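You operate a simulated robot arm through the tools that you are given. There is no shell and no other tool.

The job below is to be done with a simulated two-armed robot. You get a single attempt, and the scene is never put back.

## Task
Put the middle conveyor's chain dial on Set and run the cans to the gate.
Fine: belt switch Off before the yellow cover opens; shut the cover, hold the yellow button till the cans touch, then switch to Line.

The check looks at the end state, three seconds after you hand in, the way a careful person would. Anything else that was tipped, shoved, dropped, spilled or broken makes it a failure. A push-on lid holds only when it is set on centred and level and pressed home; a screw cap is set on level and turned clockwise until tight.

## Robot
Two 7-joint arms with two-finger grippers on one trunk that stands fixed in place. Base frame: the origin is at the foot of the trunk, x ahead of it, y to its left, z up. Lengths are in mm, angles in degrees, forces in N, time in s.
The left shoulder is at [94, 216, 1197], the right one opposite. With the tool pointing down near the work surface each hand reaches from about 360 to 880 mm from the base axis, measured 20 degrees to its own side. Payload 3.43 kg a hand.
Tool frame (each hand has its own): the origin (TCP) lies between the finger pads and is the grasp point; the fingertips stand 20 mm ahead of it; z points along the fingers, y is the line along which they close. The gripper opens to 124 mm. The gripper's body begins 93 mm behind the TCP.
Orientation is that of the tool frame in the base frame, as [roll, pitch, yaw] about the fixed x, y, z axes, in that order (R = Rz(yaw) Ry(pitch) Rx(roll)). With the fingers straight down and closing along the base's y, the tool's x points along the base's -x, its y along +y and its z along -z.

## Interface
- The arms move only by the tool play_rows. It takes "left_targets", "right_targets" or both (then of equal length, played together; a hand with none holds still); each is a list of rows, each a list of 3 entries, a list of its own where there are three numbers: the shift along the tool's x, y, z in units of 50 mm (1.0 is 50 mm), then the turn, a rotation vector about the tool's x, y, z in units of 6 degrees (1.0 is 6 degrees), then the gripper command, from -1 (fully open) to 1 (shut), values between in proportion. In form: [[[dx, dy, dz], [ax, ay, az], fingers], ...]. A call has 1 to 20 rows; each row shifts and turns the commanded pose from where the row before left it, along the tool's axes as they then stand. A call with a number of a shift or a turn outside -1 to 1 is refused whole. A row lasts 0.2 s, in which the tool goes at most 50 mm and 8.6 degrees; a call with a longer step from one row to the next is refused whole, and so is a gripper value outside its range. A pose out of reach is approached as far as the arm can. The call stops where the force on the tool passes 40 N (or 10 N more than at its start, if that is more) or the arm is blocked; 0.2 s more then pass. The fingers move at their own pace (about 72 mm/s each) and stop on an object; they squeeze with about 42 N. The grip force told is the motor's: it shows also when the fingers shut on nothing. Time passes only in rows, and 0.2 s behind the last, so rows that do not move let the fingers close. It gives the time, the measured TCP pose, the force on the tool (base axes), the opening and the grip force at its end, in the units of the frame above (readings bear some noise), with the torque about the TCP (base axes, N m) and any sound that the robot's microphone picked up, and new pictures: "views" is both (left out), scene, wrist or none (wrist: the cameras of the hands that moved).
- Cameras (640 x 400 px; columns grow to the right, rows downward): "scene" is now at [219, -66.8, 1373.8]; the picture's right is [-0.63, -0.78, 0.00], its down [-0.47, 0.38, -0.80] and it looks along [0.62, -0.51, -0.60] (base axes); focal length 359 px, centre (320, 200). "left" rides on the left gripper at [82, -14, -140] in its tool frame; the picture's right is [0.17, 0.99, 0.00], its down [-0.83, 0.14, -0.54] and it looks along [-0.53, 0.09, 0.84] (tool axes); focal length 243 px, centre (320, 200). "right" rides on the right gripper at [82, 14, -140] in its tool frame; the picture's right is [-0.17, 0.99, 0.00], its down [-0.83, -0.14, -0.54] and it looks along [-0.53, -0.09, 0.84] (tool axes); focal length 243 px, centre (320, 200). There is no depth. A picture from a camera that has moved, and an enlarged one, comes with that camera's place and axes in the base frame and with its lens. The place of the scene camera against the robot may be out by one fixed shift of up to 25 mm in any direction.
- slide_trunk(by): slides the trunk up (or, below 0, down) by that many mm; the arms and the scene camera ride with it, the base frame stays. It gives what a move gives, with no picture.
- head_to(pan, tilt): turns the head with the scene camera to pan (to the left, within 80 degrees either way) and tilt (down, from -29 to 69), counted from straight ahead of the robot. It gives what a move gives, and a new picture of the scene camera.
- inspect(camera, box): a new picture of the part [left, top, right, bottom] of that camera's present view, enlarged. The clock stands still meanwhile.
- job_done(): hands the job in; it is judged then, once.

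Places have to be worked out from the pictures, the camera data and where the tool is seen. Open the grippers and draw the arms clear of the work before you hand the job in, unless the task says otherwise.

The tools are called after ">>>" by a JSON object that holds its "fn" and its "kwargs". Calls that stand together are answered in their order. play_rows: Moves the arms, as the interface text tells. Its arguments: {"type":"object","properties":{"left_targets":{"type":"array"},"right_targets":{"type":"array"},"views":{"type":"string","enum":["both","scene","wrist","none"]}},"required":[]} The other tools are called the same way: slide_trunk (by) slides the trunk up or down; head_to (pan, tilt) turns the head that bears the scene camera; inspect (camera, box) takes an enlarged picture of a part of a camera's view; job_done () hands the job in.

At the start:

```text
clock: 0.0
left_tcp_pos: [427.4, -68.3, 1139.1]
left_tcp_rot: [180.0, 0.1, 180.0]
left_wrist_force: [1.1, 0.7, 0.8]
left_moment: [0.02, -0.05, -0.02]
left_opening: 124.0
left_grasp_force: 0.0
right_tcp_pos: [359.6, -472.1, 1087.9]
right_tcp_rot: [-180.0, 0.0, -180.0]
right_wrist_force: [0.3, -0.9, -0.4]
right_moment: [0.0, 0.0, 0.01]
right_opening: 124.0
right_grasp_force: 0.1
trunk travel left (down, up): [-350.0, 241.0]
head pan, tilt: [-39.2, 36.9]
```

scene: 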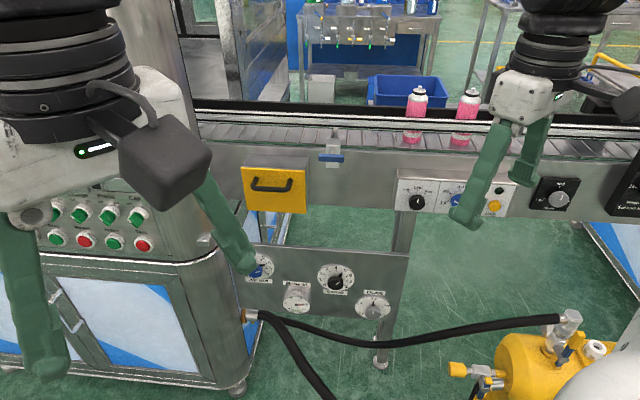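
right: 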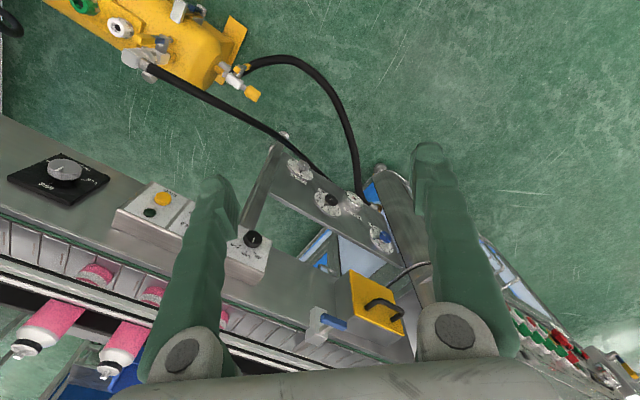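
left: 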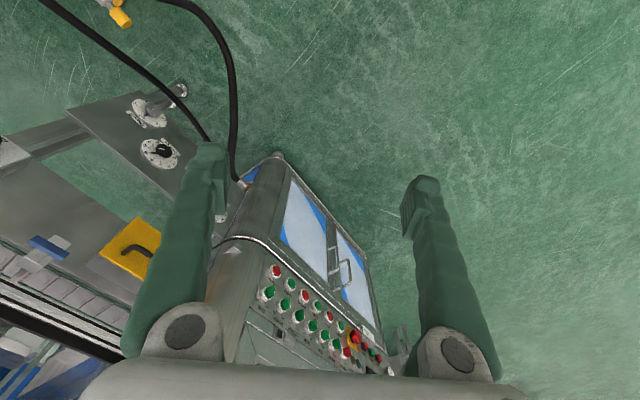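

The conveyor side carries a yellow cover, a panel with a switch, blue dial and yellow button, plus other dials below. I'll enlarge several parts of the scene to read the labels before moving anything.

>>> {"fn": "inspect", "kwargs": {"camera": "scene", "box": [380, 150, 540, 250]}}

>>> {"fn": "inspect", "kwargs": {"camera": "scene", "box": [220, 130, 420, 255]}}

>>> {"fn": "inspect", "kwargs": {"camera": "scene", "box": [230, 235, 410, 347]}}

>>> {"fn": "inspect", "kwargs": {"camera": "scene", "box": [300, 60, 640, 260]}}

```text
4.00 times, centred on (460, 200) of scene
camera zoom: at [219.0, -66.8, 1373.8], right [-0.63, -0.78, 0.0], down [-0.47, 0.38, -0.8], along [0.62, -0.51, -0.6], focal length 1435 px, centre (-240, 200)
```

zoom: 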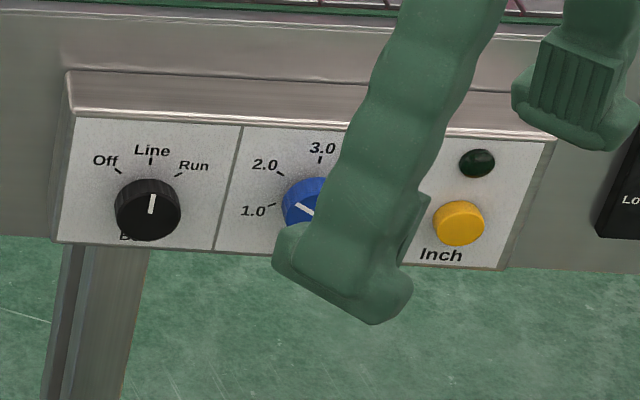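

```text
3.20 times, centred on (320, 192) of scene
camera zoom: at [219.0, -66.8, 1373.8], right [-0.63, -0.78, 0.0], down [-0.47, 0.38, -0.8], along [0.62, -0.51, -0.6], focal length 1148 px, centre (320, 224)
```

zoom: 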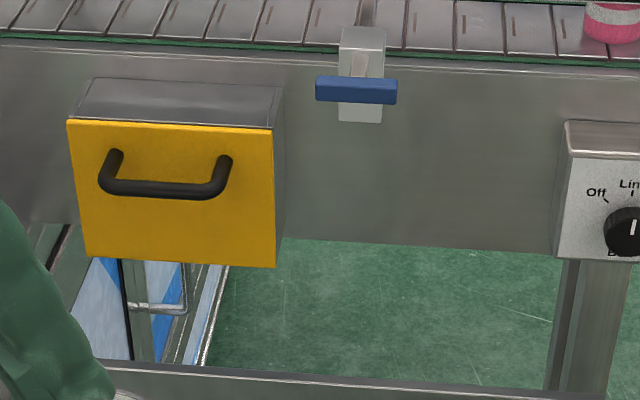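

```text
3.56 times, centred on (320, 291) of scene
camera zoom: at [219.0, -66.8, 1373.8], right [-0.63, -0.78, 0.0], down [-0.47, 0.38, -0.8], along [0.62, -0.51, -0.6], focal length 1276 px, centre (320, -124)
```

zoom: 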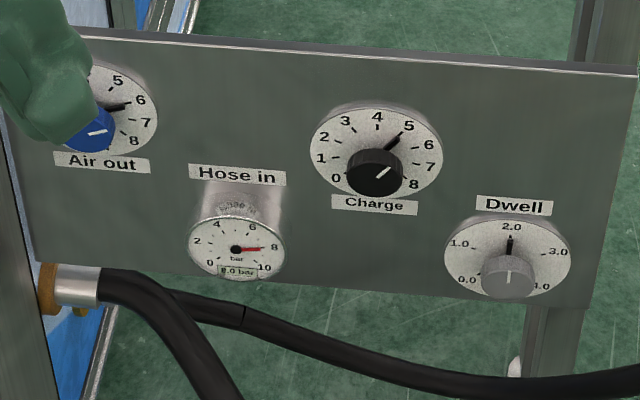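

```text
1.88 times, centred on (470, 160) of scene
camera zoom: at [219.0, -66.8, 1373.8], right [-0.63, -0.78, 0.0], down [-0.47, 0.38, -0.8], along [0.62, -0.51, -0.6], focal length 675 px, centre (38, 275)
```

zoom: 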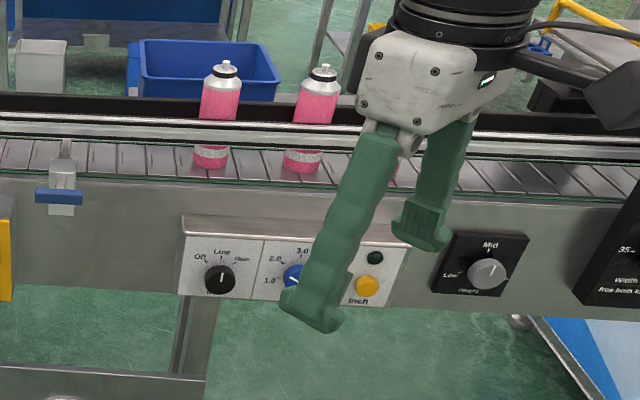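

The belt switch stands on Line and the right gripper hides part of its panel. I'll turn the head to survey the whole place, since "middle conveyor" may need telling apart.

>>> {"fn": "head_to", "kwargs": {"pan": -75, "tilt": 30}}

>>> {"fn": "head_to", "kwargs": {"pan": 10, "tilt": 30}}

>>> {"fn": "head_to", "kwargs": {"pan": -30, "tilt": 10}}

```text
clock: 1.0
left_tcp_pos: [427.7, -69.3, 1137.7]
left_tcp_rot: [180.0, 0.0, 180.0]
left_wrist_force: [0.5, -0.1, -1.2]
left_moment: [0.02, -0.02, 0.01]
left_opening: 124.1
left_grasp_force: 0.1
right_tcp_pos: [361.1, -470.7, 1088.7]
right_tcp_rot: [-180.0, 0.0, 180.0]
right_wrist_force: [0.1, 0.1, 0.4]
right_moment: [-0.02, -0.02, -0.02]
right_opening: 123.9
right_grasp_force: 0.0
trunk travel left (down, up): [-350.0, 241.0]
head pan, tilt: [-75.0, 30.0]
camera scene: at [175.1, -99.2, 1384.4], right [-0.97, -0.26, 0.0], down [-0.13, 0.48, -0.87], along [0.22, -0.84, -0.5], focal length 359 px, centre (320, 200)
```

scene: 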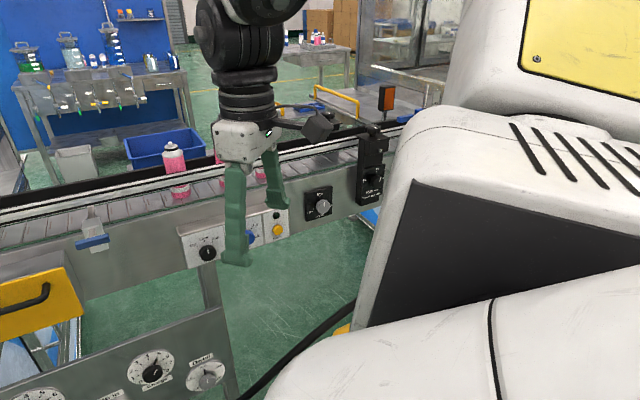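

```text
clock: 2.6
left_tcp_pos: [427.7, -67.8, 1137.3]
left_tcp_rot: [180.0, 0.1, -180.0]
left_wrist_force: [-0.7, -0.6, 0.3]
left_moment: [0.02, 0.0, 0.0]
left_opening: 123.9
left_grasp_force: 0.0
right_tcp_pos: [359.7, -471.8, 1088.9]
right_tcp_rot: [180.0, 0.0, 180.0]
right_wrist_force: [0.2, 0.9, 0.4]
right_moment: [0.02, -0.02, 0.0]
right_opening: 124.1
right_grasp_force: 0.2
trunk travel left (down, up): [-350.0, 241.0]
head pan, tilt: [10.0, 30.0]
camera scene: at [240.6, 3.7, 1384.5], right [0.17, -0.98, 0.0], down [-0.49, -0.09, -0.87], along [0.85, 0.15, -0.5], focal length 359 px, centre (320, 200)
```

scene: 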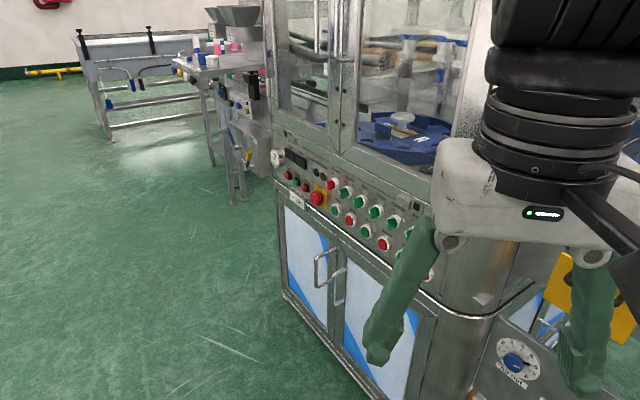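

```text
clock: 3.7
left_tcp_pos: [428.9, -68.9, 1138.7]
left_tcp_rot: [-180.0, 0.0, -180.0]
left_wrist_force: [0.3, 0.0, 0.5]
left_moment: [0.0, 0.0, -0.01]
left_opening: 123.9
left_grasp_force: 0.1
right_tcp_pos: [358.6, -471.8, 1088.8]
right_tcp_rot: [-180.0, 0.0, 179.9]
right_wrist_force: [0.1, 0.6, -0.2]
right_moment: [0.02, 0.03, 0.0]
right_opening: 123.8
right_grasp_force: 0.0
trunk travel left (down, up): [-350.0, 241.0]
head pan, tilt: [-30.0, 10.0]
camera scene: at [232.1, -58.3, 1416.8], right [-0.5, -0.87, 0.0], down [-0.15, 0.09, -0.98], along [0.85, -0.49, -0.17], focal length 359 px, centre (320, 200)
```

scene: 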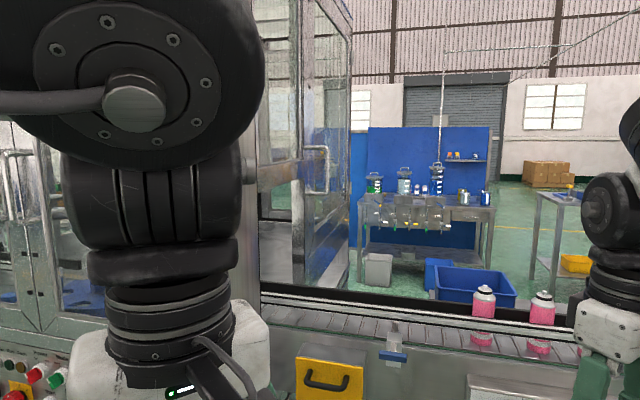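

The machine before me is the middle conveyor; its face seems to run at 45 degrees (normal about [-0.71, 0.71, 0]), with the switch near [579, -646, 875]. I'll turn the head back and look closer at the cover and cans.

>>> {"fn": "head_to", "kwargs": {"pan": -45, "tilt": 36}}

>>> {"fn": "inspect", "kwargs": {"camera": "right", "box": [300, 240, 440, 328]}}

>>> {"fn": "inspect", "kwargs": {"camera": "right", "box": [0, 130, 300, 318]}}

>>> {"fn": "inspect", "kwargs": {"camera": "right", "box": [0, 230, 270, 399]}}

```text
clock: 4.6
left_tcp_pos: [427.9, -68.2, 1138.4]
left_tcp_rot: [-180.0, 0.0, 180.0]
left_wrist_force: [-0.3, -1.1, 0.1]
left_moment: [-0.05, -0.02, -0.02]
left_opening: 124.2
left_grasp_force: 0.1
right_tcp_pos: [360.6, -472.4, 1088.4]
right_tcp_rot: [-179.9, 0.0, -179.9]
right_wrist_force: [1.2, 0.1, -0.3]
right_moment: [0.02, 0.0, 0.04]
right_opening: 124.0
right_grasp_force: 0.1
trunk travel left (down, up): [-350.0, 241.0]
head pan, tilt: [-45.0, 36.0]
camera scene: at [213.5, -73.7, 1375.2], right [-0.71, -0.71, 0.0], down [-0.42, 0.41, -0.81], along [0.57, -0.57, -0.59], focal length 359 px, centre (320, 200)
```

scene: 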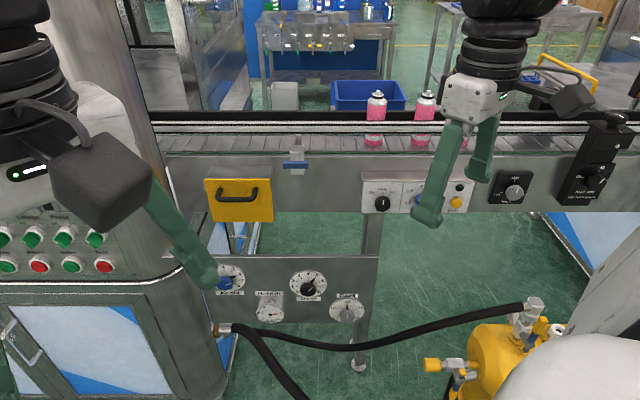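

```text
4.55 times, centred on (370, 284) of right
camera zoom: at [277.4, -457.2, 1226.1], right [0.17, 0.99, 0.0], down [0.83, -0.14, 0.54], along [0.53, -0.09, -0.84], focal length 1103 px, centre (93, -182)
```

zoom: 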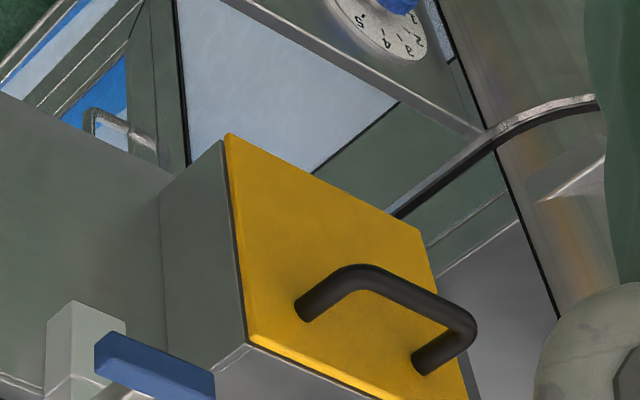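

```text
2.13 times, centred on (150, 224) of right
camera zoom: at [277.4, -457.2, 1226.1], right [0.17, 0.99, 0.0], down [0.83, -0.14, 0.54], along [0.53, -0.09, -0.84], focal length 516 px, centre (682, 149)
```

zoom: 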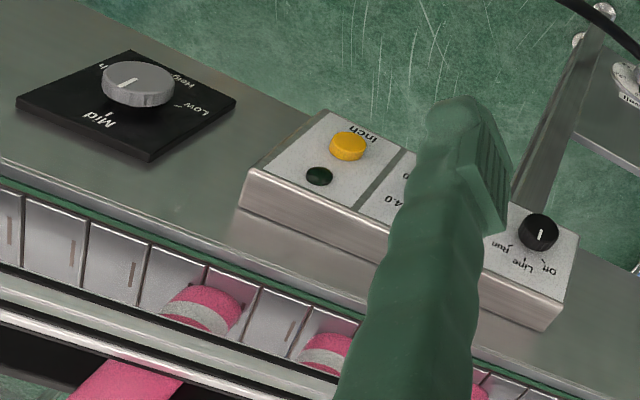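

```text
2.37 times, centred on (135, 314) of right
camera zoom: at [277.4, -457.2, 1226.1], right [0.17, 0.99, 0.0], down [0.83, -0.14, 0.54], along [0.53, -0.09, -0.84], focal length 574 px, centre (758, -71)
```

zoom: 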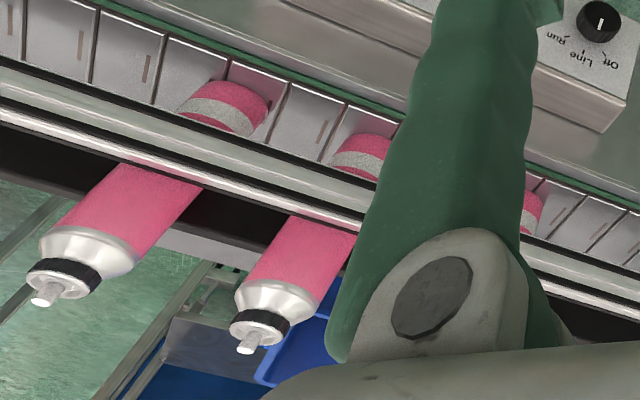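

Three cans stand on the belt, with the gate (blue handle) to their left. The cover handle works out near [805, -380, 889], 38 mm off a vertical cover whose bottom edge (likely hinge) is at z≈797. I first draw the left arm back out of the way and bring the right hand ahead of the switch panel.

>>> {"fn": "play_rows", "kwargs": {"left_targets": [[[0.375, 0.75, -0.25], [0, 0, 0], -1], [[0.375, 0.75, -0.25], [0, 0, 0], -1], [[0.375, 0.75, -0.25], [0, 0, 0], -1], [[0.375, 0.75, -0.25], [0, 0, 0], -1]], "right_targets": [[[-0.585, -0.35, 0.69], [0, 0, 0], -1], [[-0.585, -0.35, 0.69], [0, 0, 0], -1], [[-0.585, -0.35, 0.69], [0, 0, 0], -1], [[-0.585, -0.35, 0.69], [0, 0, 0], -1]], "views": "both"}}

```text
clock: 5.6
left_tcp_pos: [352.7, 82.0, 1181.0]
left_tcp_rot: [-179.9, -0.1, 180.0]
left_wrist_force: [-0.5, -0.1, -0.3]
left_moment: [-0.03, 0.04, -0.01]
left_opening: 124.0
left_grasp_force: 0.1
left hand out of reach, approached as far as the arm can: row 4
right_tcp_pos: [477.8, -539.5, 951.2]
right_tcp_rot: [-179.9, -0.1, -180.0]
right_wrist_force: [0.6, -0.2, -0.3]
right_moment: [-0.04, 0.05, -0.02]
right_opening: 124.2
right_grasp_force: 0.0
trunk travel left (down, up): [-350.0, 241.0]
head pan, tilt: [-45.0, 36.0]
camera scene: at [214.7, -73.0, 1375.0], right [-0.71, -0.71, 0.0], down [-0.42, 0.42, -0.81], along [0.57, -0.57, -0.59], focal length 359 px, centre (320, 200)
camera right: at [395.3, -524.5, 1088.6], right [0.17, 0.99, 0.0], down [0.83, -0.14, 0.54], along [0.53, -0.09, -0.84], focal length 243 px, centre (320, 200)
camera left: at [270.7, 70.2, 1321.6], right [-0.17, 0.99, 0.0], down [0.83, 0.14, 0.54], along [0.53, 0.09, -0.84], focal length 243 px, centre (320, 200)
```

scene: 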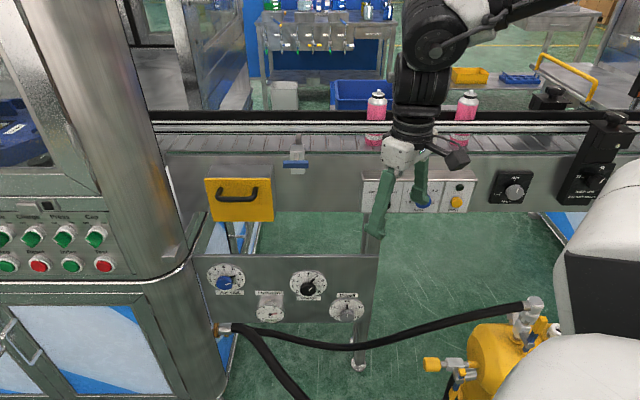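
right: 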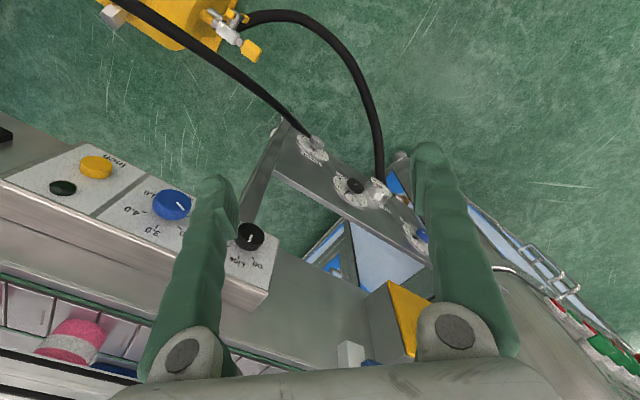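
left: 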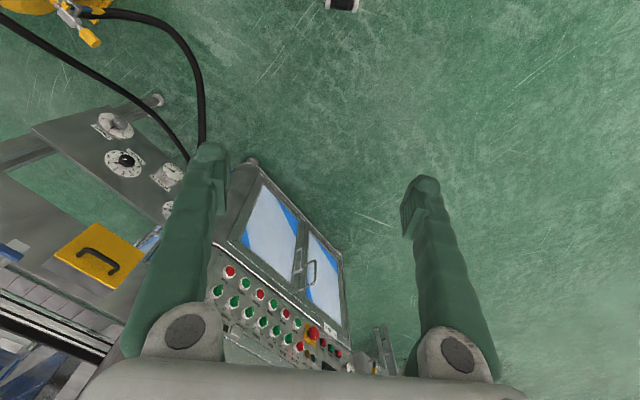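

Left arm is clear. Now I turn the right hand 45° about its axis and pitch it up so the fingers point into the conveyor face.

>>> {"fn": "play_rows", "kwargs": {"right_targets": [[[0, 0, 0], [0, 0, 0.9375], -0.5], [[0, 0, 0], [0, 0, 0.9375], -0.5], [[0, 0, 0], [0, 0, 0.9375], -0.5], [[0, 0, 0], [0, 0, 0.9375], -0.5], [[0, 0, 0], [0, 0, 0.9375], -0.5], [[0, 0, 0], [0, 0, 0.9375], -0.5], [[0, 0, 0], [0, 0, 0.9375], -0.5], [[0, 0, 0], [0, 0, 0.9375], -0.5], [[0, 0, 0], [0, -1, 0], -0.5], [[0, 0, 0], [0, -1, 0], -0.5], [[0, 0, 0], [0, -1, 0], -0.5], [[0, 0, 0], [0, -1, 0], -0.5], [[0, 0, 0], [0, -1, 0], -0.5], [[0, 0, 0], [0, -1, 0], -0.5], [[0, 0, 0], [0, -1, 0], -0.5], [[0, 0, 0], [0, -1, 0], -0.5], [[0, 0, 0], [0, -1, 0], -0.5], [[0, 0, 0], [0, -1, 0], -0.5]], "views": "both"}}

```text
clock: 9.6
left_tcp_pos: [351.1, 80.4, 1181.5]
left_tcp_rot: [-179.9, -0.2, 180.0]
left_wrist_force: [-0.3, 0.4, 0.5]
left_moment: [-0.01, -0.02, 0.0]
left_opening: 124.0
left_grasp_force: 0.1
right_tcp_pos: [389.1, -637.8, 875.0]
right_tcp_rot: [-169.3, 31.9, 142.4]
right_wrist_force: [0.5, 0.2, -0.1]
right_moment: [0.01, -0.02, 0.01]
right_opening: 93.0
right_grasp_force: 0.0
right hand out of reach, approached as far as the arm can: row 10, 11, 12, 13, 14, 15, 16, 17, 18
trunk travel left (down, up): [-350.0, 241.0]
head pan, tilt: [-45.0, 36.0]
stopped in row 18 (right hand): the arm was blocked; the commanded pose is now the measured one
camera scene: at [213.6, -73.8, 1375.1], right [-0.71, -0.71, 0.0], down [-0.42, 0.42, -0.81], along [0.57, -0.57, -0.59], focal length 359 px, centre (320, 200)
camera right: at [301.8, -519.5, 943.7], right [0.78, 0.62, -0.07], down [0.3, -0.28, 0.91], along [0.55, -0.73, -0.41], focal length 243 px, centre (320, 200)
```

scene: 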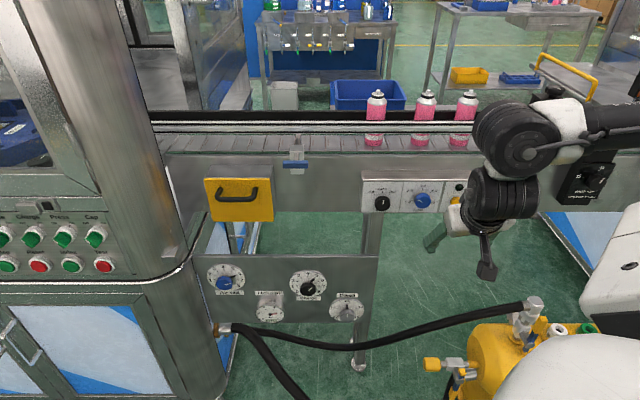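
right: 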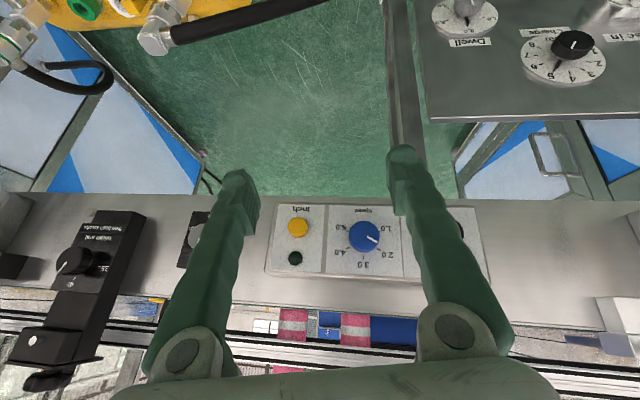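

The arm ran out of its range while pitching and drifted off to [389, -638, 875], still clear of everything (all three cans stand). I straighten the hand's roll, move it back up and inward, and test how far it can pitch from there.

>>> {"fn": "play_rows", "kwargs": {"right_targets": [[[-0.153, 0.546, -0.446], [-0.37, -0.03, 0.35], -0.5], [[-0.153, 0.546, -0.446], [-0.37, -0.03, 0.35], -0.5], [[-0.153, 0.546, -0.446], [-0.37, -0.03, 0.35], -0.5], [[0, 0, 0], [0, 0, 0], -0.5]], "views": "scene"}}

```text
clock: 10.6
left_tcp_pos: [352.0, 81.8, 1183.0]
left_tcp_rot: [-179.9, 0.0, 179.9]
left_wrist_force: [0.8, 0.8, 0.5]
left_moment: [0.0, -0.01, -0.04]
left_opening: 123.9
left_grasp_force: 0.1
right_tcp_pos: [440.8, -622.7, 919.8]
right_tcp_rot: [-180.0, 33.0, 135.2]
right_wrist_force: [0.0, 0.7, -0.5]
right_moment: [0.01, 0.0, 0.01]
right_opening: 93.2
right_grasp_force: 0.1
right hand out of reach, approached as far as the arm can: row 1, 2, 3
trunk travel left (down, up): [-350.0, 241.0]
head pan, tilt: [-45.0, 36.0]
camera scene: at [213.4, -73.8, 1375.1], right [-0.71, -0.71, 0.0], down [-0.42, 0.42, -0.81], along [0.57, -0.57, -0.59], focal length 359 px, centre (320, 200)
```

scene: 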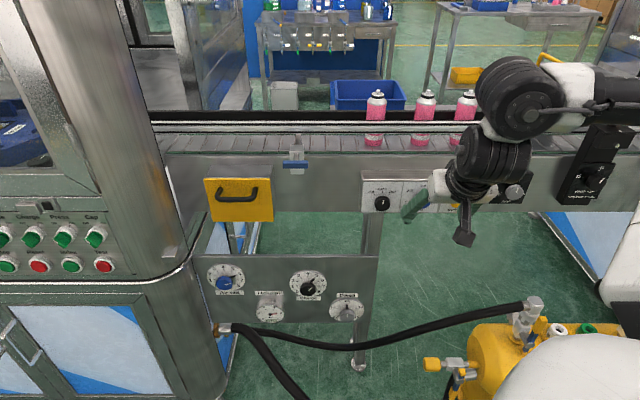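

The hand is level in yaw now but being near the shoulder limits its forward pitch. Lowering the trunk makes the forearm flatter at panel height; nothing lies under either hand, so I slide down 250 mm.

>>> {"fn": "slide_trunk", "kwargs": {"by": -250}}

>>> {"fn": "head_to", "kwargs": {"pan": -45, "tilt": 25}}

```text
clock: 13.2
left_tcp_pos: [405.2, 80.6, 867.8]
left_tcp_rot: [-179.5, -11.7, -179.9]
left_wrist_force: [-0.4, 0.3, 0.7]
left_moment: [0.02, -0.01, 0.0]
left_opening: 123.8
left_grasp_force: 0.1
right_tcp_pos: [439.8, -623.0, 671.0]
right_tcp_rot: [-179.7, 33.1, 135.0]
right_wrist_force: [-0.4, -0.3, -0.1]
right_moment: [-0.02, 0.02, -0.03]
right_opening: 92.8
right_grasp_force: 0.3
trunk travel left (down, up): [-100.0, 491.0]
head pan, tilt: [-45.0, 36.0]
```

```text
clock: 13.9
left_tcp_pos: [404.9, 82.0, 868.0]
left_tcp_rot: [-179.6, -11.7, 180.0]
left_wrist_force: [-0.1, 0.3, 0.0]
left_moment: [0.01, 0.01, -0.01]
left_opening: 124.2
left_grasp_force: 0.0
right_tcp_pos: [439.2, -624.3, 670.0]
right_tcp_rot: [-179.8, 33.1, 135.0]
right_wrist_force: [-0.5, 0.8, -0.2]
right_moment: [0.01, -0.02, 0.02]
right_opening: 92.9
right_grasp_force: 0.0
trunk travel left (down, up): [-100.0, 491.0]
head pan, tilt: [-45.0, 25.0]
camera scene: at [301.2, -77.0, 1118.7], right [-0.71, -0.71, 0.0], down [-0.3, 0.3, -0.91], along [0.64, -0.64, -0.42], focal length 359 px, centre (320, 200)
```

scene: 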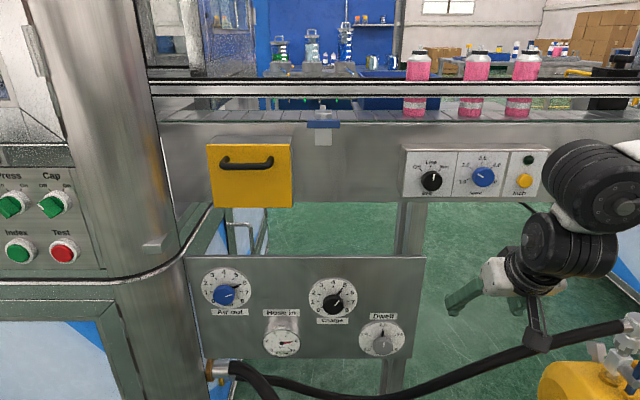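

The trunk bends forward as it lowers (the camera went ~84 mm ahead), but the view of the faces is better now. I'll enlarge the panel and the cover to read them.

>>> {"fn": "inspect", "kwargs": {"camera": "scene", "box": [390, 130, 570, 243]}}

>>> {"fn": "inspect", "kwargs": {"camera": "scene", "box": [190, 120, 350, 220]}}

>>> {"fn": "inspect", "kwargs": {"camera": "scene", "box": [290, 30, 570, 205]}}

>>> {"fn": "inspect", "kwargs": {"camera": "right", "box": [0, 0, 640, 400]}}

```text
3.54 times, centred on (480, 186) of scene
camera zoom: at [301.2, -77.0, 1118.7], right [-0.71, -0.71, 0.0], down [-0.3, 0.3, -0.91], along [0.64, -0.64, -0.42], focal length 1270 px, centre (-246, 248)
```

zoom: 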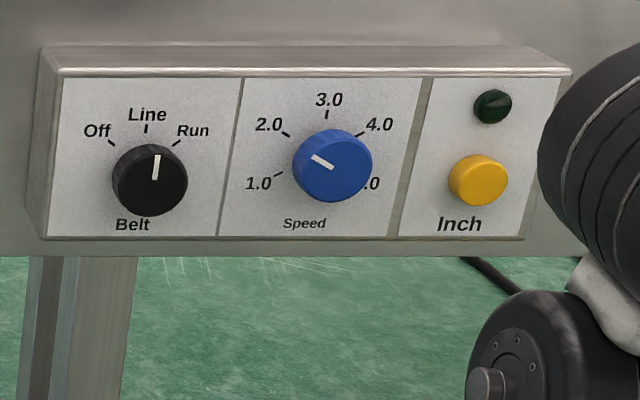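

```text
4.00 times, centred on (270, 170) of scene
camera zoom: at [301.2, -77.0, 1118.7], right [-0.71, -0.71, 0.0], down [-0.3, 0.3, -0.91], along [0.64, -0.64, -0.42], focal length 1435 px, centre (520, 320)
```

zoom: 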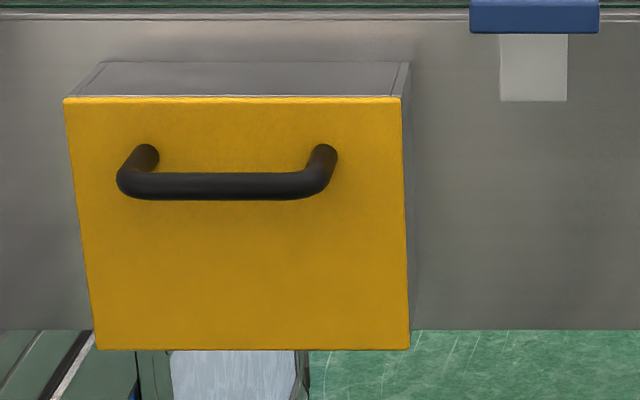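

```text
2.29 times, centred on (430, 118) of scene
camera zoom: at [301.2, -77.0, 1118.7], right [-0.71, -0.71, 0.0], down [-0.3, 0.3, -0.91], along [0.64, -0.64, -0.42], focal length 820 px, centre (69, 389)
```

zoom: 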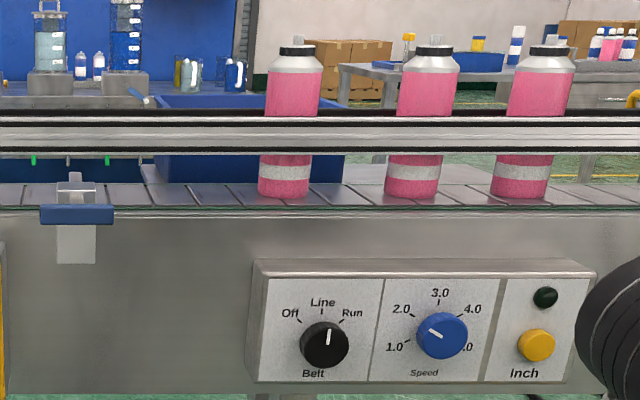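

```text
1.00 times, centred on (320, 200) of right (not enlarged: the box is as wide or as high as the picture)
camera zoom: at [346.2, -510.0, 741.1], right [0.8, 0.6, 0.09], down [0.19, -0.38, 0.91], along [0.57, -0.71, -0.42], focal length 243 px, centre (320, 200)
```

zoom: 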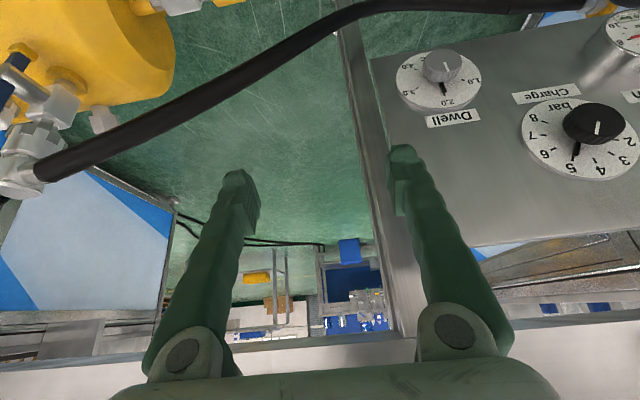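

The panel reads Off/Line/Run (Belt, now on Line), Speed and Inch, with the lamp dark. The wrist seems to be near its straight-arm singularity, so I'll work the knob with the hand nearly vertical instead: raise it, set a 12° lean and move in front of and above the switch.

>>> {"fn": "play_rows", "kwargs": {"right_targets": [[[-0.525, 0, -0.808], [0, 0, 0], -0.3], [[-0.525, 0, -0.808], [0, 0, 0], -0.3], [[-0.525, 0, -0.808], [0, 0, 0], -0.3], [[-0.525, 0, -0.808], [0, 0, 0], -0.3], [[-0.525, 0, -0.808], [0, 0, 0], -0.3], [[-0.525, 0, -0.808], [0, 0, 0], -0.3], [[0, 0, 0], [0, 0.875, 0], -0.3], [[0, 0, 0], [0, 0.875, 0], -0.3], [[0, 0, 0], [0, 0.875, 0], -0.3], [[0, 0, 0], [0, 0.875, 0], -0.3], [[-0.284, 0.83, 0.06], [0, 0, 0], -0.3], [[-0.284, 0.83, 0.06], [0, 0, 0], -0.3]], "views": "both"}}

```text
clock: 16.5
left_tcp_pos: [405.3, 81.0, 866.8]
left_tcp_rot: [-179.7, -11.8, -180.0]
left_wrist_force: [-0.4, -0.5, 0.2]
left_moment: [0.03, 0.04, 0.01]
left_opening: 124.1
left_grasp_force: 0.1
right_tcp_pos: [516.4, -586.8, 960.0]
right_tcp_rot: [-179.8, 12.0, 134.9]
right_wrist_force: [0.8, 0.0, -0.1]
right_moment: [-0.03, 0.04, -0.04]
right_opening: 80.6
right_grasp_force: 0.2
right hand out of reach, approached as far as the arm can: row 2
trunk travel left (down, up): [-100.0, 491.0]
head pan, tilt: [-45.0, 25.0]
camera scene: at [301.8, -77.0, 1118.5], right [-0.71, -0.71, 0.0], down [-0.3, 0.3, -0.91], along [0.64, -0.64, -0.42], focal length 359 px, centre (320, 200)
camera right: at [449.4, -499.0, 1077.8], right [0.81, 0.58, 0.03], down [0.4, -0.59, 0.7], along [0.42, -0.56, -0.71], focal length 243 px, centre (320, 200)
```

scene: 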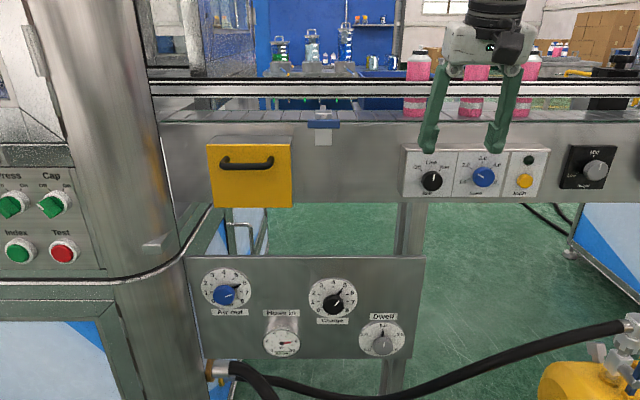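
right: 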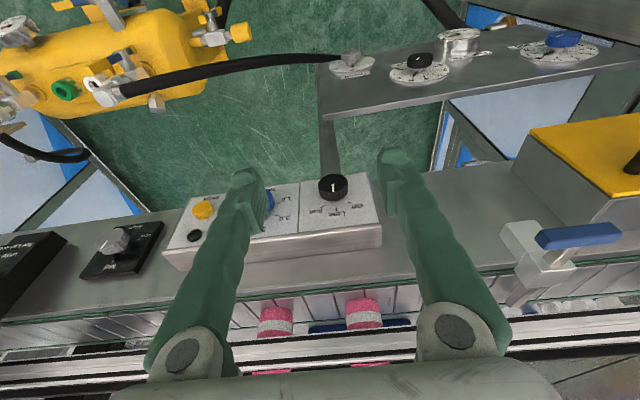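

The hand is now above the switch with good pictures from both cameras. I enlarge both to locate the knob relative to the fingertips.

>>> {"fn": "inspect", "kwargs": {"camera": "right", "box": [150, 130, 450, 318]}}

>>> {"fn": "inspect", "kwargs": {"camera": "scene", "box": [395, 100, 555, 200]}}

>>> {"fn": "inspect", "kwargs": {"camera": "right", "box": [270, 150, 400, 231]}}

```text
2.13 times, centred on (300, 224) of right
camera zoom: at [449.4, -499.0, 1077.8], right [0.81, 0.58, 0.03], down [0.4, -0.59, 0.7], along [0.42, -0.56, -0.71], focal length 516 px, centre (363, 149)
```

zoom: 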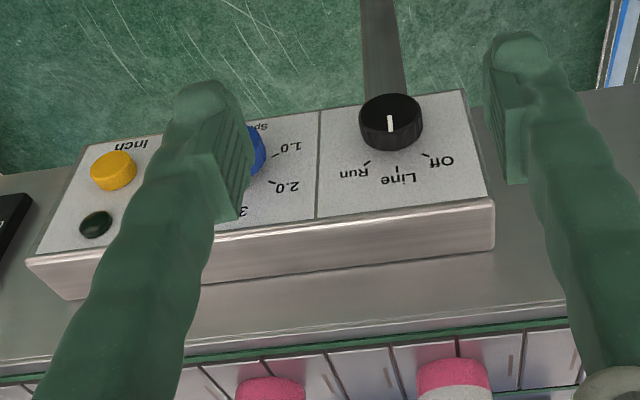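

```text
4.00 times, centred on (475, 150) of scene
camera zoom: at [301.8, -77.0, 1118.5], right [-0.71, -0.71, 0.0], down [-0.3, 0.3, -0.91], along [0.64, -0.64, -0.42], focal length 1435 px, centre (-300, 400)
```

zoom: 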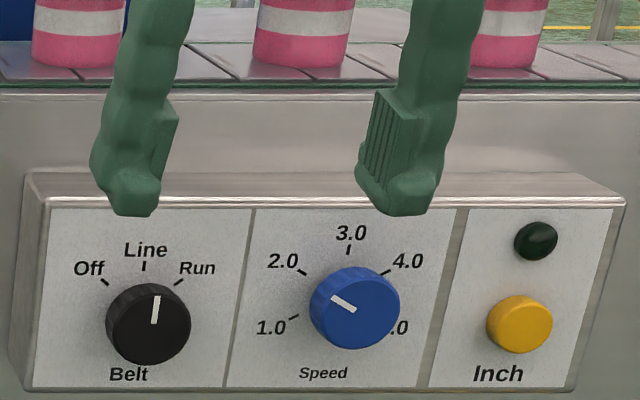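

```text
4.92 times, centred on (335, 190) of right
camera zoom: at [449.4, -499.0, 1077.8], right [0.81, 0.58, 0.03], down [0.4, -0.59, 0.7], along [0.42, -0.56, -0.71], focal length 1194 px, centre (246, 247)
```

zoom: 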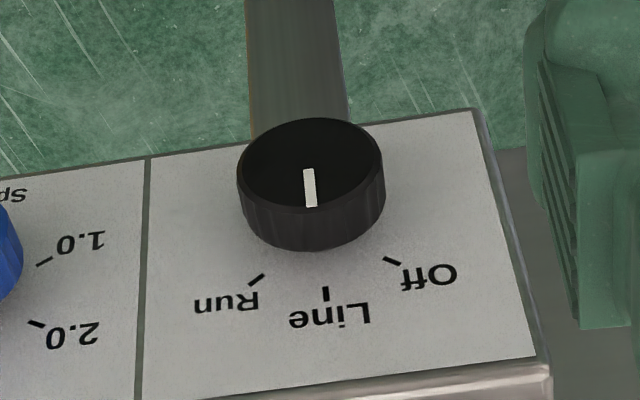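

Knob front centre comes out at about u=43, N=857, z=862 (conveyor-aligned axes), about 34 mm wide and ~15 mm proud of the panel. I lower the hand to knob height, staying ~25 mm in front of it, with fingers about 60 mm apart.

>>> {"fn": "play_rows", "kwargs": {"right_targets": [[[-0.15, 0.068, 0.973], [0, 0, 0], 0.0], [[-0.15, 0.068, 0.973], [0, 0, 0], 0.0], [[0, 0, 0], [0, 0, 0], 0.0]], "views": "both"}}

>>> {"fn": "inspect", "kwargs": {"camera": "right", "box": [220, 120, 420, 245]}}

>>> {"fn": "inspect", "kwargs": {"camera": "scene", "box": [385, 130, 505, 205]}}

```text
clock: 17.3
left_tcp_pos: [405.7, 80.9, 868.4]
left_tcp_rot: [-179.5, -11.7, -180.0]
left_wrist_force: [0.7, -0.5, 0.7]
left_moment: [-0.02, 0.0, 0.02]
left_opening: 123.9
left_grasp_force: 0.1
right_tcp_pos: [544.8, -606.2, 867.5]
right_tcp_rot: [-179.8, 12.0, 134.9]
right_wrist_force: [0.7, 0.4, 0.6]
right_moment: [0.01, 0.02, 0.02]
right_opening: 62.2
right_grasp_force: 0.1
trunk travel left (down, up): [-100.0, 491.0]
head pan, tilt: [-45.0, 25.0]
camera scene: at [301.0, -76.7, 1118.9], right [-0.71, -0.71, 0.0], down [-0.3, 0.3, -0.91], along [0.64, -0.64, -0.42], focal length 359 px, centre (320, 200)
camera right: at [477.8, -518.5, 984.8], right [0.81, 0.58, 0.03], down [0.4, -0.59, 0.7], along [0.43, -0.56, -0.71], focal length 243 px, centre (320, 200)
```

scene: 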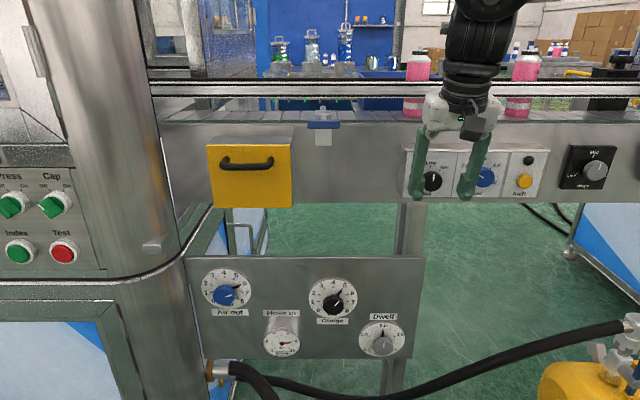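
right: 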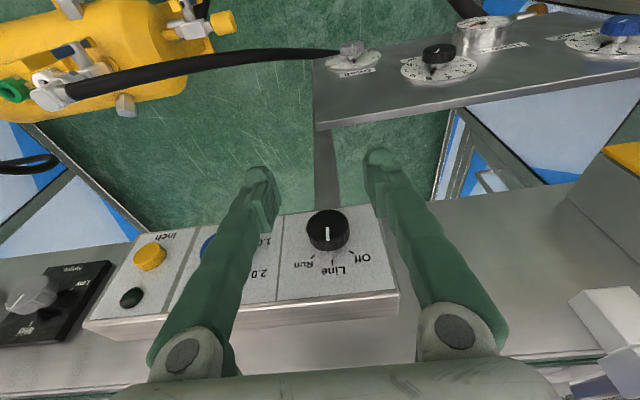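

```text
3.20 times, centred on (320, 182) of right
camera zoom: at [477.8, -518.5, 984.8], right [0.81, 0.58, 0.03], down [0.4, -0.59, 0.7], along [0.43, -0.56, -0.71], focal length 776 px, centre (320, 256)
```

zoom: 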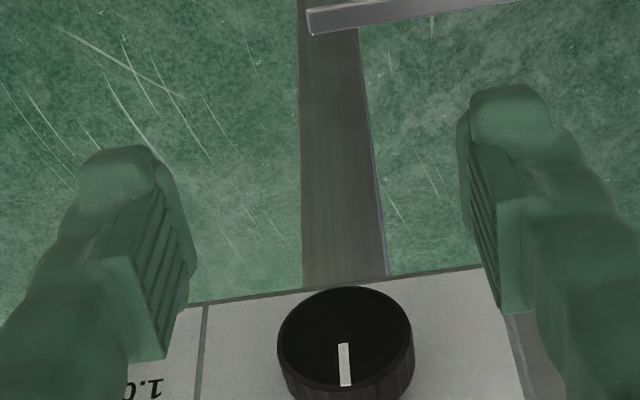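

```text
5.33 times, centred on (445, 168) of scene
camera zoom: at [301.0, -76.7, 1118.9], right [-0.71, -0.71, 0.0], down [-0.3, 0.3, -0.91], along [0.64, -0.64, -0.42], focal length 1913 px, centre (-347, 373)
```

zoom: 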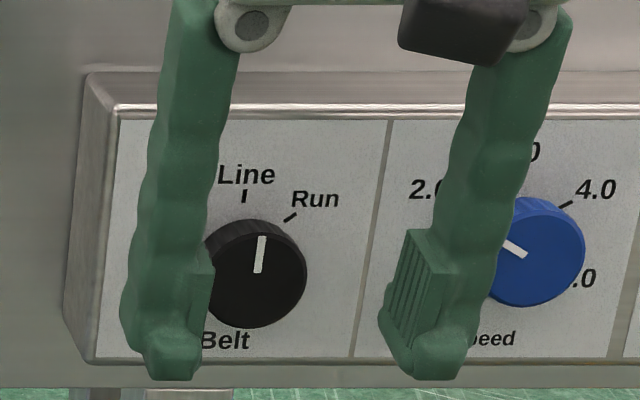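

Scale change between the two views confirms the knob front at u=43.4, N=856.7, z=861, and the hand is centred on it. I move 30 mm straight in so the fingers straddle the knob, still short of the panel.

>>> {"fn": "play_rows", "kwargs": {"right_targets": [[[-0.293, 0, 0.0625], [0, 0, 0], 0.0], [[-0.293, 0, 0.0625], [0, 0, 0], 0.0], [[0, 0, 0], [0, 0, 0], 0.0]], "views": "both"}}

>>> {"fn": "inspect", "kwargs": {"camera": "right", "box": [220, 140, 420, 265]}}

>>> {"fn": "inspect", "kwargs": {"camera": "scene", "box": [385, 130, 505, 205]}}

```text
clock: 18.1
left_tcp_pos: [405.7, 81.4, 867.5]
left_tcp_rot: [-179.6, -11.6, 179.9]
left_wrist_force: [0.6, 0.4, -0.2]
left_moment: [0.0, 0.03, -0.03]
left_opening: 123.8
left_grasp_force: 0.0
right_tcp_pos: [567.2, -628.0, 867.5]
right_tcp_rot: [-179.9, 12.1, 135.0]
right_wrist_force: [0.9, -0.2, -0.7]
right_moment: [0.01, 0.03, 0.0]
right_opening: 62.1
right_grasp_force: 0.1
trunk travel left (down, up): [-100.0, 491.0]
head pan, tilt: [-45.0, 25.0]
camera scene: at [301.0, -76.9, 1118.8], right [-0.71, -0.71, 0.0], down [-0.3, 0.3, -0.91], along [0.64, -0.64, -0.42], focal length 359 px, centre (320, 200)
camera right: at [499.4, -539.4, 985.3], right [0.81, 0.58, 0.03], down [0.4, -0.59, 0.7], along [0.43, -0.56, -0.71], focal length 243 px, centre (320, 200)
```

scene: 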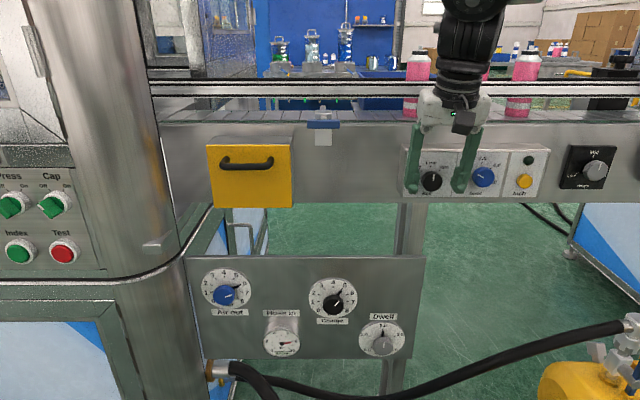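
right: 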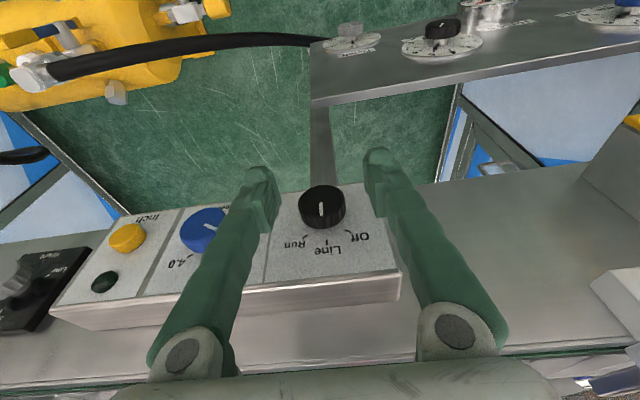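

```text
3.20 times, centred on (320, 202) of right
camera zoom: at [499.4, -539.4, 985.3], right [0.81, 0.58, 0.03], down [0.4, -0.59, 0.7], along [0.43, -0.56, -0.71], focal length 776 px, centre (320, 192)
```

zoom: 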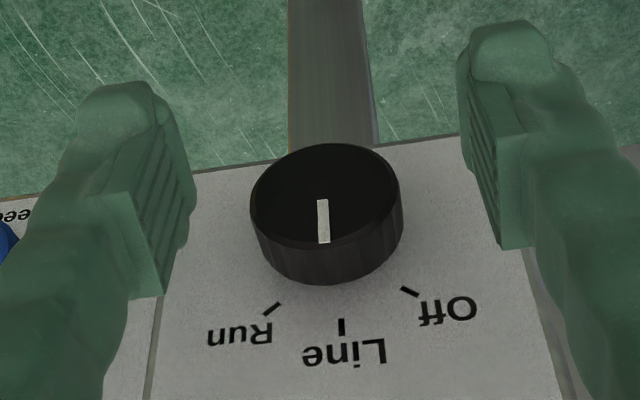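

```text
5.33 times, centred on (445, 168) of scene
camera zoom: at [301.0, -76.9, 1118.8], right [-0.71, -0.71, 0.0], down [-0.3, 0.3, -0.91], along [0.64, -0.64, -0.42], focal length 1913 px, centre (-347, 373)
```

zoom: 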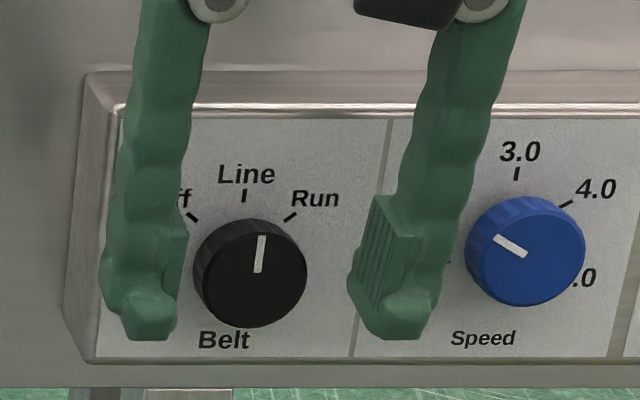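

Fingers straddle the knob with the tip edge near N=863; the panel face should be about N=872. I creep in another 6 mm and watch the force.

>>> {"fn": "play_rows", "kwargs": {"right_targets": [[[-0.0587, 0, 0.0125], [0, 0, 0], 0.0], [[-0.0587, 0, 0.0125], [0, 0, 0], 0.0], [[0, 0, 0], [0, 0, 0], 0.0]], "views": "wrist"}}

>>> {"fn": "inspect", "kwargs": {"camera": "right", "box": [220, 140, 420, 265]}}

```text
clock: 18.9
left_tcp_pos: [406.7, 81.0, 867.8]
left_tcp_rot: [-179.6, -11.7, 180.0]
left_wrist_force: [-1.1, -0.4, 0.5]
left_moment: [0.0, -0.01, -0.02]
left_opening: 123.9
left_grasp_force: 0.0
right_tcp_pos: [572.1, -631.3, 867.5]
right_tcp_rot: [-179.8, 12.0, 135.0]
right_wrist_force: [-0.5, -0.1, 0.2]
right_moment: [-0.04, -0.02, 0.01]
right_opening: 62.1
right_grasp_force: 0.1
trunk travel left (down, up): [-100.0, 491.0]
head pan, tilt: [-45.0, 25.0]
camera right: at [503.9, -544.0, 985.1], right [0.81, 0.58, 0.03], down [0.4, -0.59, 0.7], along [0.43, -0.56, -0.71], focal length 243 px, centre (320, 200)
```

right: 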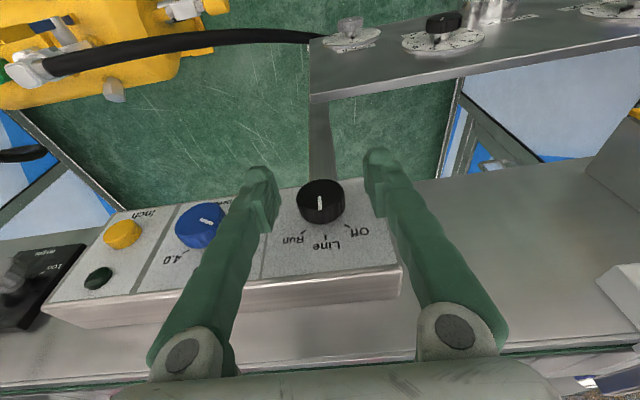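

```text
3.20 times, centred on (320, 202) of right
camera zoom: at [503.9, -544.0, 985.1], right [0.81, 0.58, 0.03], down [0.4, -0.59, 0.7], along [0.43, -0.56, -0.71], focal length 776 px, centre (320, 192)
```

zoom: 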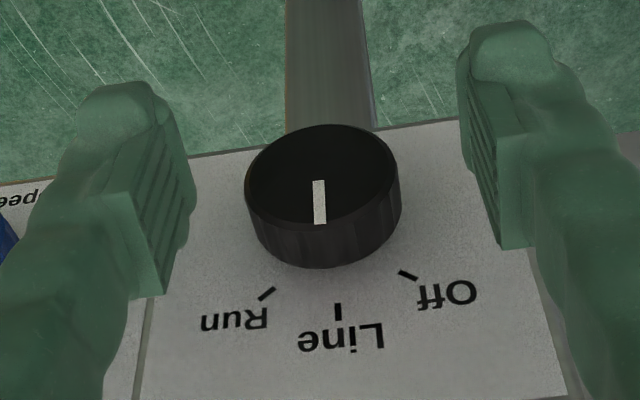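

No contact yet at N≈851. I creep in 3 mm more.

>>> {"fn": "play_rows", "kwargs": {"right_targets": [[[-0.0587, 0, 0.0125], [0, 0, 0], 0.0], [[0, 0, 0], [0, 0, 0], 0.0]], "views": "none"}}

```text
clock: 19.5
left_tcp_pos: [405.5, 82.5, 868.6]
left_tcp_rot: [-179.8, -11.8, 180.0]
left_wrist_force: [-0.2, 0.6, -1.0]
left_moment: [-0.01, 0.02, -0.02]
left_opening: 123.7
left_grasp_force: 0.1
right_tcp_pos: [572.7, -634.5, 866.3]
right_tcp_rot: [-179.8, 12.0, 135.0]
right_wrist_force: [0.0, -0.3, 0.2]
right_moment: [-0.02, 0.02, 0.02]
right_opening: 62.2
right_grasp_force: 0.0
trunk travel left (down, up): [-100.0, 491.0]
head pan, tilt: [-45.0, 25.0]
```

Still no contact; the pads should overlap the knob by about 11 mm, enough to grip. I close the fingers on the knob.

>>> {"fn": "play_rows", "kwargs": {"right_targets": [[[0, 0, 0], [0, 0, 0], 1.0], [[0, 0, 0], [0, 0, 0], 1.0], [[0, 0, 0], [0, 0, 0], 1.0]], "views": "both"}}

>>> {"fn": "inspect", "kwargs": {"camera": "right", "box": [220, 140, 420, 265]}}

>>> {"fn": "inspect", "kwargs": {"camera": "scene", "box": [385, 130, 505, 205]}}

```text
clock: 20.3
left_tcp_pos: [403.5, 80.9, 867.8]
left_tcp_rot: [-179.7, -11.6, -180.0]
left_wrist_force: [0.0, 1.8, 0.6]
left_moment: [-0.01, -0.02, 0.0]
left_opening: 124.0
left_grasp_force: 0.1
right_tcp_pos: [572.1, -635.6, 867.7]
right_tcp_rot: [-179.7, 12.0, 134.9]
right_wrist_force: [-6.5, -8.3, -1.4]
right_moment: [-0.1, 0.04, -0.23]
right_opening: 34.3
right_grasp_force: 45.1
trunk travel left (down, up): [-100.0, 491.0]
head pan, tilt: [-45.0, 25.0]
camera scene: at [300.5, -77.9, 1118.9], right [-0.71, -0.71, 0.0], down [-0.3, 0.3, -0.91], along [0.64, -0.64, -0.42], focal length 359 px, centre (320, 200)
camera right: at [505.1, -547.6, 984.3], right [0.81, 0.58, 0.03], down [0.4, -0.59, 0.7], along [0.42, -0.56, -0.71], focal length 243 px, centre (320, 200)
```

scene: 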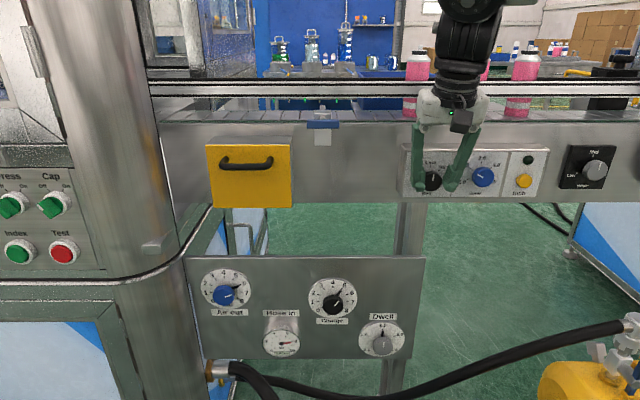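
right: 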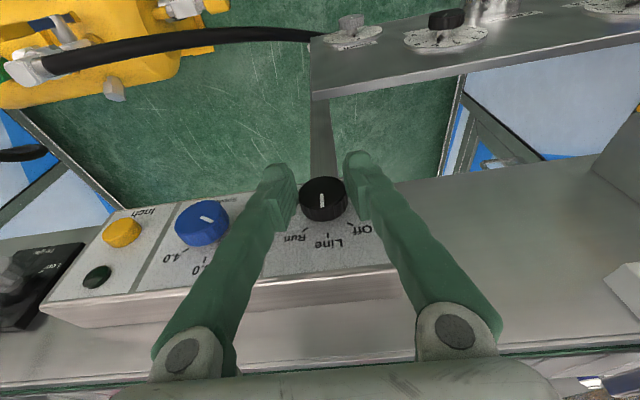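

```text
3.20 times, centred on (320, 202) of right
camera zoom: at [505.1, -547.6, 984.3], right [0.81, 0.58, 0.03], down [0.4, -0.59, 0.7], along [0.42, -0.56, -0.71], focal length 776 px, centre (320, 192)
```

zoom: 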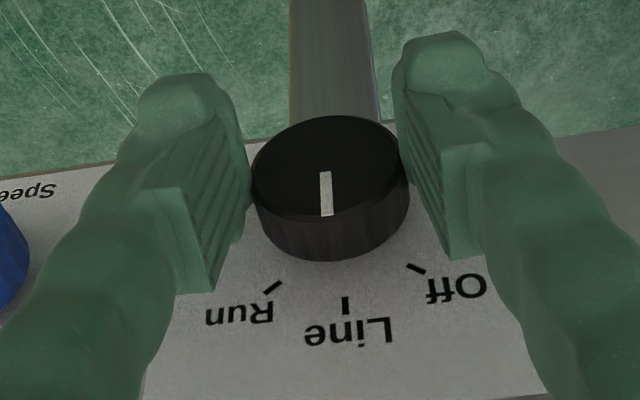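

```text
5.33 times, centred on (445, 168) of scene
camera zoom: at [300.5, -77.9, 1118.9], right [-0.71, -0.71, 0.0], down [-0.3, 0.3, -0.91], along [0.64, -0.64, -0.42], focal length 1913 px, centre (-347, 373)
```

zoom: 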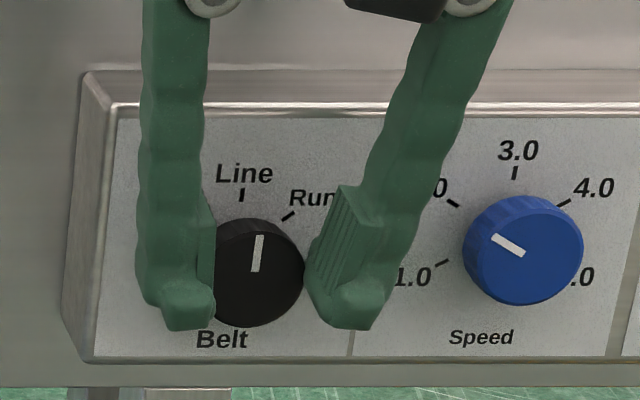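

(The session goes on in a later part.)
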